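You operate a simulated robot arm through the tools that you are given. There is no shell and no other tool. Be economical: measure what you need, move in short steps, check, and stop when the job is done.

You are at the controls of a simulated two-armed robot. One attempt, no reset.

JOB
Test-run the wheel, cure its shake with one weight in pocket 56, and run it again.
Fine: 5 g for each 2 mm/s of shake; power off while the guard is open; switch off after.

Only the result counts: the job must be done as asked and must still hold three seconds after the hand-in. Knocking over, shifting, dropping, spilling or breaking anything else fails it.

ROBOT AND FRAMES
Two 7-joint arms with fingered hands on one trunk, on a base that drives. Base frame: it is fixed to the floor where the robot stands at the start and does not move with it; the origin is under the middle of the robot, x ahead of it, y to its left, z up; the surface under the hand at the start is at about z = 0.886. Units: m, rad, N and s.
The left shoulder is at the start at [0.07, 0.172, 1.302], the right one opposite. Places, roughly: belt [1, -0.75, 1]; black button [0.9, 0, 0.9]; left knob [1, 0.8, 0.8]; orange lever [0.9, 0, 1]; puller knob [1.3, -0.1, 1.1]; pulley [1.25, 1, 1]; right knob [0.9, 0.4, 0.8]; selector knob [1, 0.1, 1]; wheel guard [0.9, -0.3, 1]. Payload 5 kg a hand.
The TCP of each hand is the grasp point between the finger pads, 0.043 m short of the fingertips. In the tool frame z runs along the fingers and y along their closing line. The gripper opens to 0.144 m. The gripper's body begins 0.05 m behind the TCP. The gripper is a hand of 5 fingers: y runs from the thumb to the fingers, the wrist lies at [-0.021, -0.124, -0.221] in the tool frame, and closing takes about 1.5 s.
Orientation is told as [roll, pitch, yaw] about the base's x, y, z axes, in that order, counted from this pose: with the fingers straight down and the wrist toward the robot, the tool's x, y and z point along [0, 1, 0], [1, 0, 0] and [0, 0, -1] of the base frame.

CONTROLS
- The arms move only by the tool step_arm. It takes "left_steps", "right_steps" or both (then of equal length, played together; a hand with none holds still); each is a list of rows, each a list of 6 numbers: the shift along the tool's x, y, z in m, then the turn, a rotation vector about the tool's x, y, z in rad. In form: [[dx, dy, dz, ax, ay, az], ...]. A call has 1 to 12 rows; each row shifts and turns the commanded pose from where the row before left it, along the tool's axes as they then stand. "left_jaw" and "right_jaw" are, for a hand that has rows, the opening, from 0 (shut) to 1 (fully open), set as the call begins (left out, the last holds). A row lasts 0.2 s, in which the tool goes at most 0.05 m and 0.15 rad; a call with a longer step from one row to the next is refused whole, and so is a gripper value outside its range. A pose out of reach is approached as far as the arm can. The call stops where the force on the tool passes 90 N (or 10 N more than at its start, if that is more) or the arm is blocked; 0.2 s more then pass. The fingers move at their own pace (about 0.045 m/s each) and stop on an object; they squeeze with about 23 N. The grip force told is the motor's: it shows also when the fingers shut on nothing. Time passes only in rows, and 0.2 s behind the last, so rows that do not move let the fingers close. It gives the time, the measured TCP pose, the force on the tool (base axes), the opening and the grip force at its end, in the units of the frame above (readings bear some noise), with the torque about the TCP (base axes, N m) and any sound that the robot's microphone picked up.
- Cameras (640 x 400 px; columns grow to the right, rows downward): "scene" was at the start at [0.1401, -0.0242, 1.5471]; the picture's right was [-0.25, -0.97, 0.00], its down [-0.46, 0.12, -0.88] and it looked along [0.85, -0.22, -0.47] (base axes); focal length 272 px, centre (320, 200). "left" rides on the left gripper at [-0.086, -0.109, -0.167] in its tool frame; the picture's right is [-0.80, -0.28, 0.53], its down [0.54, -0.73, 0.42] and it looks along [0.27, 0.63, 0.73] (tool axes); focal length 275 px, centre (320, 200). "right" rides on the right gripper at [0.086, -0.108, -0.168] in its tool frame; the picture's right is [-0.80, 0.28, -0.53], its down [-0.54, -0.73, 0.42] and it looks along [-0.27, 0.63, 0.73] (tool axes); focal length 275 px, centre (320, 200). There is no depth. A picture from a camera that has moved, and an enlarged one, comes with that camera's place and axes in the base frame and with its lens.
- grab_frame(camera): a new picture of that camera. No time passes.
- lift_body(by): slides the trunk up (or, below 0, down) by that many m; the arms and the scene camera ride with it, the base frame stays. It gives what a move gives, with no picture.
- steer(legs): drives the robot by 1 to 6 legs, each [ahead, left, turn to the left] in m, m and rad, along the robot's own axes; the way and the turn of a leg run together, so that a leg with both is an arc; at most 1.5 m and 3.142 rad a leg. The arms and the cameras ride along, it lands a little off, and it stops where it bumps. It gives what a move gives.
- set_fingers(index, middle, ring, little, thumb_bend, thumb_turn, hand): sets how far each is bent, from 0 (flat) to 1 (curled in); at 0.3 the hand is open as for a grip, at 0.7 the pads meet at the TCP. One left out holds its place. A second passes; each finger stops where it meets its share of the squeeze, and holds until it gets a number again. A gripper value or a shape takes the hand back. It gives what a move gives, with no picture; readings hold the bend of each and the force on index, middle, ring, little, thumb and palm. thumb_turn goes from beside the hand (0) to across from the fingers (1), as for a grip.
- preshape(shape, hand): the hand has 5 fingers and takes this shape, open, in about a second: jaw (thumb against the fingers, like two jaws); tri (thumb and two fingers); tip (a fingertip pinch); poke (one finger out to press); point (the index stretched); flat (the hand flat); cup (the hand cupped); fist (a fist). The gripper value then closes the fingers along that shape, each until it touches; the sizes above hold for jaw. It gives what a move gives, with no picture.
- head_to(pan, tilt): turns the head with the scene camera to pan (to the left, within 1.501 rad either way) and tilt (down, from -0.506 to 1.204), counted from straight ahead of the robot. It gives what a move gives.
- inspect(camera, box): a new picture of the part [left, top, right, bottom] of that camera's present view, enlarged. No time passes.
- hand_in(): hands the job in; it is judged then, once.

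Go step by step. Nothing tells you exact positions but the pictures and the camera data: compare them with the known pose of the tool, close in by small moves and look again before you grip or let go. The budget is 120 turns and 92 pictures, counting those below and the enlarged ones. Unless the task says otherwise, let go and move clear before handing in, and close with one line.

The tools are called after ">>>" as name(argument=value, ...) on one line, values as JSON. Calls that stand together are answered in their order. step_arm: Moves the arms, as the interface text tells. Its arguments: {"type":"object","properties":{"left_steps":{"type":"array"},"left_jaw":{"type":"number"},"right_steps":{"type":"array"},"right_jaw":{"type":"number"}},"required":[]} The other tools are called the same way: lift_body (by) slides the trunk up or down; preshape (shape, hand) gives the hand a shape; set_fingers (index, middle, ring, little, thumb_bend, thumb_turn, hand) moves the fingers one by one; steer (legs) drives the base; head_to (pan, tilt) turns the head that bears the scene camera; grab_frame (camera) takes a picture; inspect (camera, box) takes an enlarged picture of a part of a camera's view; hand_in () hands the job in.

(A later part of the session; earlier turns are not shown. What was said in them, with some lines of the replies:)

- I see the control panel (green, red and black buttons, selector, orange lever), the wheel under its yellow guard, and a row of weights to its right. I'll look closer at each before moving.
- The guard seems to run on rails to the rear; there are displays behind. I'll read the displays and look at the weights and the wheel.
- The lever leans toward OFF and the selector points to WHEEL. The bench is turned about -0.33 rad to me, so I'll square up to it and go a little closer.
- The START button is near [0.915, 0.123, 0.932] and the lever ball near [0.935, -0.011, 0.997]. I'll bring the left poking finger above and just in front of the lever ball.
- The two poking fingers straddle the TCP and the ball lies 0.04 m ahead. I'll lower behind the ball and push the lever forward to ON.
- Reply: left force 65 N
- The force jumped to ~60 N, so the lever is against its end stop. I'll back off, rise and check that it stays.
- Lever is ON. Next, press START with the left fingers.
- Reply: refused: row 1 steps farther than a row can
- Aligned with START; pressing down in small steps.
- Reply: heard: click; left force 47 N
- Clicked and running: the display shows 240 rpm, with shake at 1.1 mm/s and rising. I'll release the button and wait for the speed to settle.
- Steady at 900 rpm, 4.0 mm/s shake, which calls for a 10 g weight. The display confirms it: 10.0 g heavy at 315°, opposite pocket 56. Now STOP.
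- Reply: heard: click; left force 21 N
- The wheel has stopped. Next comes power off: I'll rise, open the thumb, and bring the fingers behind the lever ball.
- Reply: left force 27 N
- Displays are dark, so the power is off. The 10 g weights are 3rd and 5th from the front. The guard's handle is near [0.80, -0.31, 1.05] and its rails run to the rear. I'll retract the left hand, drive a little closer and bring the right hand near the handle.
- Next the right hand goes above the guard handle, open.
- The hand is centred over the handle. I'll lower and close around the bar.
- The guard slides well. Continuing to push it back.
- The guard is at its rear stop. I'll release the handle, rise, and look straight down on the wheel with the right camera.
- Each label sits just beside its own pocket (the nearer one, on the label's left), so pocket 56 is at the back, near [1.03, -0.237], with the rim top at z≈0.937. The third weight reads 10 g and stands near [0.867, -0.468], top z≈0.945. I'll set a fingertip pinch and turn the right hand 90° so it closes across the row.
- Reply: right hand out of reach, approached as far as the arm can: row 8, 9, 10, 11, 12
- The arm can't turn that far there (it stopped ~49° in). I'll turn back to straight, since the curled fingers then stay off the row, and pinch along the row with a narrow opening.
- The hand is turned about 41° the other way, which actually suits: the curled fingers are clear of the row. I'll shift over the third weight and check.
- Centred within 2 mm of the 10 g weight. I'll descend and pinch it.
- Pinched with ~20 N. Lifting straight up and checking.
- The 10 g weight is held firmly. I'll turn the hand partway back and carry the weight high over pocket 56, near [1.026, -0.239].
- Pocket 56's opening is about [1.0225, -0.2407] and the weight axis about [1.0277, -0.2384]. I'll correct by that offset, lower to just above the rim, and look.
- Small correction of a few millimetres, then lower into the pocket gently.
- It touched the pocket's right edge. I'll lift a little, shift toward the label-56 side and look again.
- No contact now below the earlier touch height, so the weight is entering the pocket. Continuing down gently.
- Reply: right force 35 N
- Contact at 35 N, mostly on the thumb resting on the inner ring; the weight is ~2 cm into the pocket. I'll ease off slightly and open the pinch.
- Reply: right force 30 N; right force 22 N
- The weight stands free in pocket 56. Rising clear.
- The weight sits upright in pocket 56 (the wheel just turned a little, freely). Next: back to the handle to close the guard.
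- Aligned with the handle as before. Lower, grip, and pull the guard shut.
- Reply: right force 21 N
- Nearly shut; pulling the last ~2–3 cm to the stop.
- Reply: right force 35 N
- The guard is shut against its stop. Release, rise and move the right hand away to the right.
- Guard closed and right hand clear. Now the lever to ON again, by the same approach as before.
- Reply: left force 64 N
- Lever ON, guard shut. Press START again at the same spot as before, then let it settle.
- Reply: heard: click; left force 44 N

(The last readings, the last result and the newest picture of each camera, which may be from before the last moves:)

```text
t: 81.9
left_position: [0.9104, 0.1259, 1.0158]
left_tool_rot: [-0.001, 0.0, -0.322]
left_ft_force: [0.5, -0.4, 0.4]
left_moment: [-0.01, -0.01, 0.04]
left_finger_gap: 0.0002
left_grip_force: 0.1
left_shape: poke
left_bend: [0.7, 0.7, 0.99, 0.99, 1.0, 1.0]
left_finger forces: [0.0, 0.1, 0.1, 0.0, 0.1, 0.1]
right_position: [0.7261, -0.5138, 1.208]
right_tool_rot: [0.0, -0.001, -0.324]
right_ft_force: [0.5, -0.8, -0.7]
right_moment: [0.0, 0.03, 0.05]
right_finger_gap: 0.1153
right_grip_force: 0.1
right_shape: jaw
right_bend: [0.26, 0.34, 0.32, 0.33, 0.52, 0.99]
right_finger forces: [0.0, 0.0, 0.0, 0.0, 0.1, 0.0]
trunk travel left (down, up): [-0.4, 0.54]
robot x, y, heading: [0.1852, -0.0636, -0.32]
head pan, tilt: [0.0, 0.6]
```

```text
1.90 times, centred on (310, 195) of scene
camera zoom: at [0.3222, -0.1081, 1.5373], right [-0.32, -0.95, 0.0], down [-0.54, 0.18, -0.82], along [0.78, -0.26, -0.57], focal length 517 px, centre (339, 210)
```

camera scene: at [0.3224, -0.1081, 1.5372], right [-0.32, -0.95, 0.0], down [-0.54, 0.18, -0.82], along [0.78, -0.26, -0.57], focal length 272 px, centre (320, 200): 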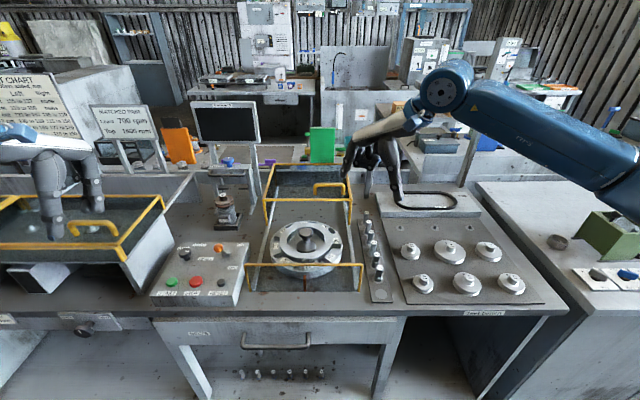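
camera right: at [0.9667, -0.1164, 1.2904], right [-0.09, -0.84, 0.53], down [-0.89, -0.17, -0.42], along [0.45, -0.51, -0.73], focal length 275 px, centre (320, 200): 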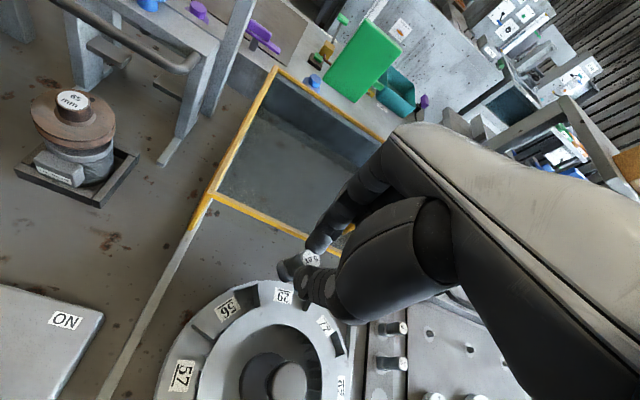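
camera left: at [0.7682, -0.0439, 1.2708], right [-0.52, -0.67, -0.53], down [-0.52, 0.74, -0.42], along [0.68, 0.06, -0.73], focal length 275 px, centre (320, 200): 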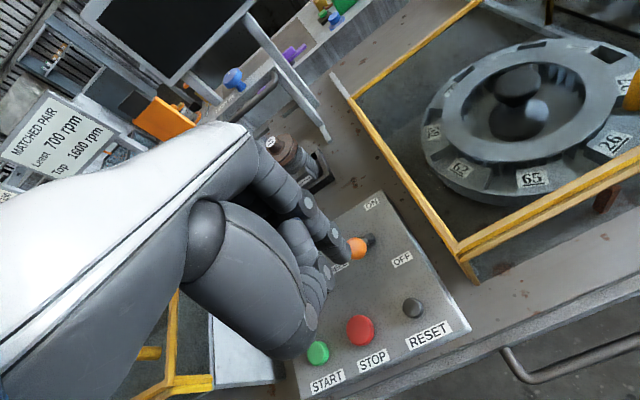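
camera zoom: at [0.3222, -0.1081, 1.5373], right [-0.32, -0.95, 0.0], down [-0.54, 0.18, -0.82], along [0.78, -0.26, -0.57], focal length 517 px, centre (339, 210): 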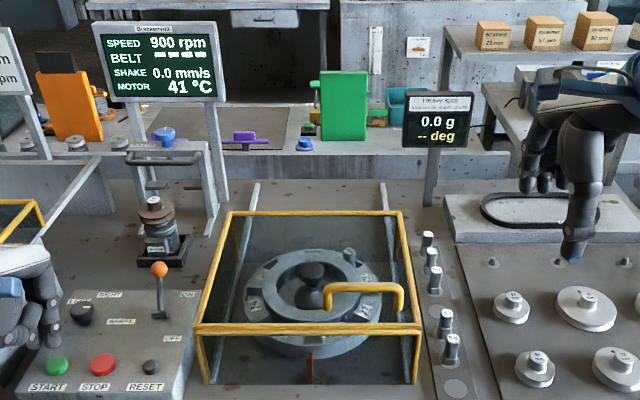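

Shake reads 0.0 mm/s at 900 rpm with 0.0 g residual. Now STOP.

>>> step_arm(left_steps=[[-0.035, 0, 0, 0, 0, 0], [-0.032, 0.005, 0, 0, 0, 0], [0, 0, 0.023, 0, 0, 0], [0, 0, 0.01, 0, 0, 0], [0, 0, 0.007, 0, 0, 0], [0, 0, 0.006, 0, 0, 0]])

>>> step_arm(left_steps=[[0, 0, -0.045, 0, 0, 0], [0, 0, -0.045, 0, 0, 0], [0, 0, -0.04, 0, 0, 0]])

>>> set_fingers(hand="left", thumb_bend=0.3)

>>> step_arm(left_steps=[[0, 0.045, 0, 0, 0, 0], [-0.028, 0.04, 0, 0, 0, 0], [-0.028, 0.04, 0, 0, 0, 0], [0, 0.038, 0, 0, 0, 0], [0, 0, 0, 0, 0, 0]])

>>> inspect(camera="scene", box=[150, 90, 390, 300])

```text
t: 83.3
left_position: [0.8928, 0.06, 0.9751]
left_tool_rot: [0.001, -0.007, -0.323]
left_ft_force: [6.3, -0.4, 24.6]
left_moment: [0.14, -0.32, -0.07]
left_finger_gap: 0.0001
left_grip_force: 0.0
left_shape: poke
left_bend: [0.7, 0.7, 0.99, 0.99, 1.0, 1.0]
left_finger forces: [5.7, 19.6, 0.0, 0.0, 0.0, 0.0]
right_position: [0.7256, -0.5133, 1.21]
right_tool_rot: [-0.001, -0.002, -0.324]
right_ft_force: [-0.5, -0.5, 0.3]
right_moment: [0.0, 0.01, -0.01]
right_finger_gap: 0.1152
right_grip_force: 0.0
right_shape: jaw
right_bend: [0.26, 0.34, 0.32, 0.33, 0.52, 0.99]
right_finger forces: [0.0, 0.1, 0.1, 0.0, 0.1, 0.0]
trunk travel left (down, up): [-0.4, 0.54]
robot x, y, heading: [0.1863, -0.0637, -0.324]
head pan, tilt: [0.0, 0.6]
heard: click
```

```text
t: 84.1
left_position: [0.8956, 0.0594, 1.1012]
left_tool_rot: [0.001, 0.003, -0.323]
left_ft_force: [-0.6, -0.2, 0.5]
left_moment: [-0.01, -0.03, -0.02]
left_finger_gap: 0.0002
left_grip_force: 0.0
left_shape: poke
left_bend: [0.7, 0.7, 0.99, 0.99, 1.0, 1.0]
left_finger forces: [0.0, 0.1, 0.1, 0.0, 0.0, 0.0]
right_position: [0.7276, -0.5136, 1.207]
right_tool_rot: [-0.001, 0.0, -0.324]
right_ft_force: [0.3, 0.2, 0.0]
right_moment: [0.03, 0.05, 0.0]
right_finger_gap: 0.1151
right_grip_force: 0.2
right_shape: jaw
right_bend: [0.26, 0.34, 0.32, 0.33, 0.52, 0.99]
right_finger forces: [0.0, 0.0, 0.0, 0.0, 0.0, 0.0]
trunk travel left (down, up): [-0.4, 0.54]
robot x, y, heading: [0.1916, -0.0658, -0.323]
head pan, tilt: [0.0, 0.6]
```

```text
t: 85.1
left_position: [0.895, 0.0584, 1.1024]
left_tool_rot: [0.0, 0.0, -0.322]
left_ft_force: [0.0, 0.5, -1.2]
left_moment: [0.0, 0.0, 0.04]
left_finger_gap: 0.0697
left_grip_force: 0.0
left_shape: fingers
left_bend: [0.7, 0.7, 0.99, 0.99, 0.3, 1.0]
left_finger forces: [0.1, 0.1, 0.0, 0.0, 0.0, 0.0]
right_position: [0.7272, -0.5128, 1.2075]
right_tool_rot: [0.001, 0.0, -0.323]
right_ft_force: [0.0, -0.7, 0.3]
right_moment: [0.01, 0.05, -0.03]
right_finger_gap: 0.1155
right_grip_force: 0.0
right_shape: jaw
right_bend: [0.26, 0.34, 0.32, 0.33, 0.52, 0.99]
right_finger forces: [0.1, 0.0, 0.1, 0.0, 0.1, 0.0]
trunk travel left (down, up): [-0.4, 0.54]
robot x, y, heading: [0.189, -0.0644, -0.323]
head pan, tilt: [0.0, 0.6]
```

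```text
t: 86.3
left_position: [1.0337, -0.0449, 1.1016]
left_tool_rot: [-0.001, 0.0, -0.322]
left_ft_force: [-0.3, -0.2, 0.4]
left_moment: [-0.04, -0.06, -0.03]
left_finger_gap: 0.07
left_grip_force: 0.0
left_shape: fingers
left_bend: [0.7, 0.7, 0.99, 0.99, 0.3, 1.0]
left_finger forces: [0.0, 0.0, 0.0, 0.0, 0.0, 0.1]
right_position: [0.7257, -0.5138, 1.2094]
right_tool_rot: [-0.001, 0.0, -0.324]
right_ft_force: [-0.2, -0.2, -0.5]
right_moment: [-0.03, -0.05, 0.0]
right_finger_gap: 0.115
right_grip_force: 0.0
right_shape: jaw
right_bend: [0.26, 0.34, 0.32, 0.33, 0.52, 0.99]
right_finger forces: [0.0, 0.0, 0.0, 0.1, 0.0, 0.0]
trunk travel left (down, up): [-0.4, 0.54]
robot x, y, heading: [0.1924, -0.0613, -0.322]
head pan, tilt: [0.0, 0.6]
```

```text
1.90 times, centred on (270, 195) of scene
camera zoom: at [0.3213, -0.1077, 1.5374], right [-0.32, -0.95, 0.0], down [-0.54, 0.18, -0.83], along [0.78, -0.26, -0.56], focal length 517 px, centre (415, 210)
```

zoom: 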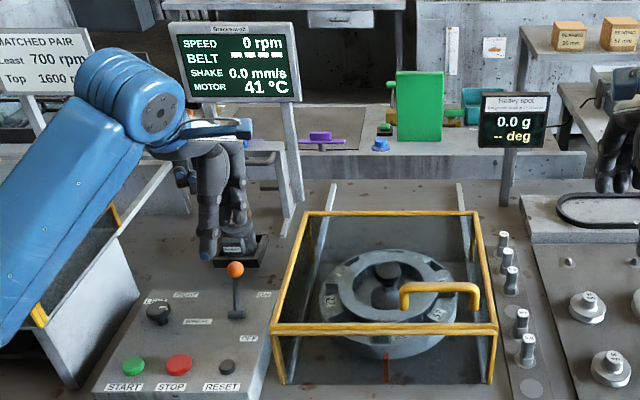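

Stopped at 0 rpm. Pull the lever OFF as before, then retreat.

>>> step_arm(left_steps=[[0, 0, 0.04, 0, 0, 0], [0, 0, 0.039, 0, 0, 0], [0, -0.02, 0, 0, 0, 0], [0, -0.02, 0, 0, 0, 0], [0, -0.02, 0, 0, 0, 0], [0, -0.02, 0, 0, 0, 0], [0, -0.015, 0, 0, 0, 0], [0, -0.01, 0, 0, 0, 0], [0, -0.01, 0, 0, 0, 0]])

>>> step_arm(left_steps=[[0, 0.02, 0, 0, 0, 0], [0, 0.005, -0.045, 0, 0, 0], [0, 0, -0.045, 0, 0, 0], [0, 0, -0.045, 0, 0, 0], [0.045, 0, -0.01, 0, 0, 0], [0.045, -0.01, 0, 0, 0, 0], [0.045, -0.01, 0, 0, 0, 0], [0.045, -0.01, 0, 0, 0, 0]])

>>> inspect(camera="scene", box=[150, 90, 390, 300])

>>> inspect(camera="scene", box=[240, 190, 370, 290])

```text
t: 88.3
left_position: [0.9257, -0.0103, 1.0222]
left_tool_rot: [0.001, -0.001, -0.323]
left_ft_force: [27.3, -7.4, 3.1]
left_moment: [-0.21, -0.78, 0.16]
left_finger_gap: 0.086
left_grip_force: 12.5
left_shape: fingers
left_bend: [0.7, 0.7, 0.99, 0.99, 0.3, 1.0]
left_finger forces: [13.9, 11.5, 0.1, 0.0, 0.0, 0.0]
right_position: [0.7285, -0.5145, 1.206]
right_tool_rot: [0.0, 0.002, -0.325]
right_ft_force: [-0.2, -0.3, 0.6]
right_moment: [0.01, -0.01, -0.02]
right_finger_gap: 0.115
right_grip_force: 0.1
right_shape: jaw
right_bend: [0.26, 0.34, 0.32, 0.33, 0.52, 0.99]
right_finger forces: [0.1, 0.0, 0.0, 0.0, 0.0, 0.1]
trunk travel left (down, up): [-0.4, 0.54]
robot x, y, heading: [0.1913, -0.0623, -0.324]
head pan, tilt: [0.0, 0.6]
```

```text
t: 90.1
left_position: [0.9752, 0.1657, 1.1676]
left_tool_rot: [-0.004, -0.001, -0.324]
left_ft_force: [-0.1, 0.3, 0.4]
left_moment: [-0.04, -0.02, 0.01]
left_finger_gap: 0.0698
left_grip_force: 0.0
left_shape: fingers
left_bend: [0.7, 0.7, 0.99, 0.99, 0.3, 1.0]
left_finger forces: [0.0, 0.0, 0.1, 0.0, 0.0, 0.0]
right_position: [0.7241, -0.5118, 1.2108]
right_tool_rot: [-0.003, 0.0, -0.323]
right_ft_force: [-0.7, 1.2, 1.5]
right_moment: [-0.06, -0.03, -0.02]
right_finger_gap: 0.115
right_grip_force: 0.1
right_shape: jaw
right_bend: [0.26, 0.34, 0.32, 0.33, 0.52, 0.99]
right_finger forces: [0.0, 0.0, 0.0, 0.0, 0.0, 0.1]
trunk travel left (down, up): [-0.4, 0.54]
robot x, y, heading: [0.1909, -0.0607, -0.324]
head pan, tilt: [0.0, 0.6]
```

```text
1.90 times, centred on (270, 195) of scene
camera zoom: at [0.3213, -0.1053, 1.5375], right [-0.32, -0.95, 0.0], down [-0.54, 0.18, -0.83], along [0.78, -0.26, -0.56], focal length 517 px, centre (415, 210)
```

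zoom: 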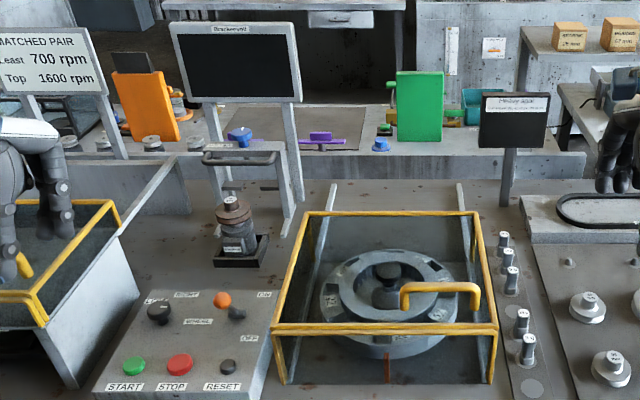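

```text
4.00 times, centred on (305, 240) of scene
camera zoom: at [0.3213, -0.1053, 1.5375], right [-0.32, -0.95, 0.0], down [-0.54, 0.18, -0.83], along [0.78, -0.26, -0.56], focal length 1086 px, centre (380, 40)
```

zoom: 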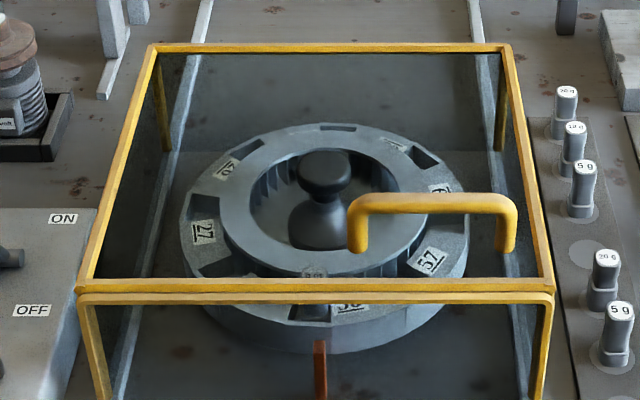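

Everything is off and dark, the guard is shut, and the weight stands in pocket 56 at the front. I'll pull the left hand clear and hand in.

>>> step_arm(left_steps=[[0, -0.045, -0.02, 0, 0, 0], [0, -0.045, -0.02, 0, 0, 0], [0, 0, -0.04, 0, 0, 0], [0, 0, 0, 0, 0, 0]])

>>> hand_in()

```text
t: 91.1
left_position: [0.891, 0.1947, 1.2477]
left_tool_rot: [-0.003, 0.0, -0.324]
left_ft_force: [0.4, -1.0, -0.1]
left_moment: [-0.07, 0.01, -0.01]
left_finger_gap: 0.0695
left_grip_force: 0.0
left_shape: fingers
left_bend: [0.7, 0.7, 0.99, 0.99, 0.3, 1.0]
left_finger forces: [0.0, 0.0, 0.0, 0.0, 0.0, 0.1]
right_position: [0.7265, -0.513, 1.2088]
right_tool_rot: [-0.002, 0.0, -0.322]
right_ft_force: [-0.2, 0.3, 0.8]
right_moment: [0.0, -0.03, 0.01]
right_finger_gap: 0.1149
right_grip_force: 0.0
right_shape: jaw
right_bend: [0.26, 0.34, 0.32, 0.33, 0.52, 0.99]
right_finger forces: [0.1, 0.0, 0.0, 0.0, 0.0, 0.0]
trunk travel left (down, up): [-0.4, 0.54]
robot x, y, heading: [0.1874, -0.0645, -0.321]
head pan, tilt: [0.0, 0.6]
```

```text
The job is handed in.
```

The first run showed 4.0 mm/s of shake, so I put a 10 g weight in pocket 56; the second run showed 0.0 mm/s, and the wheel is now stopped with the guard shut and the power off.
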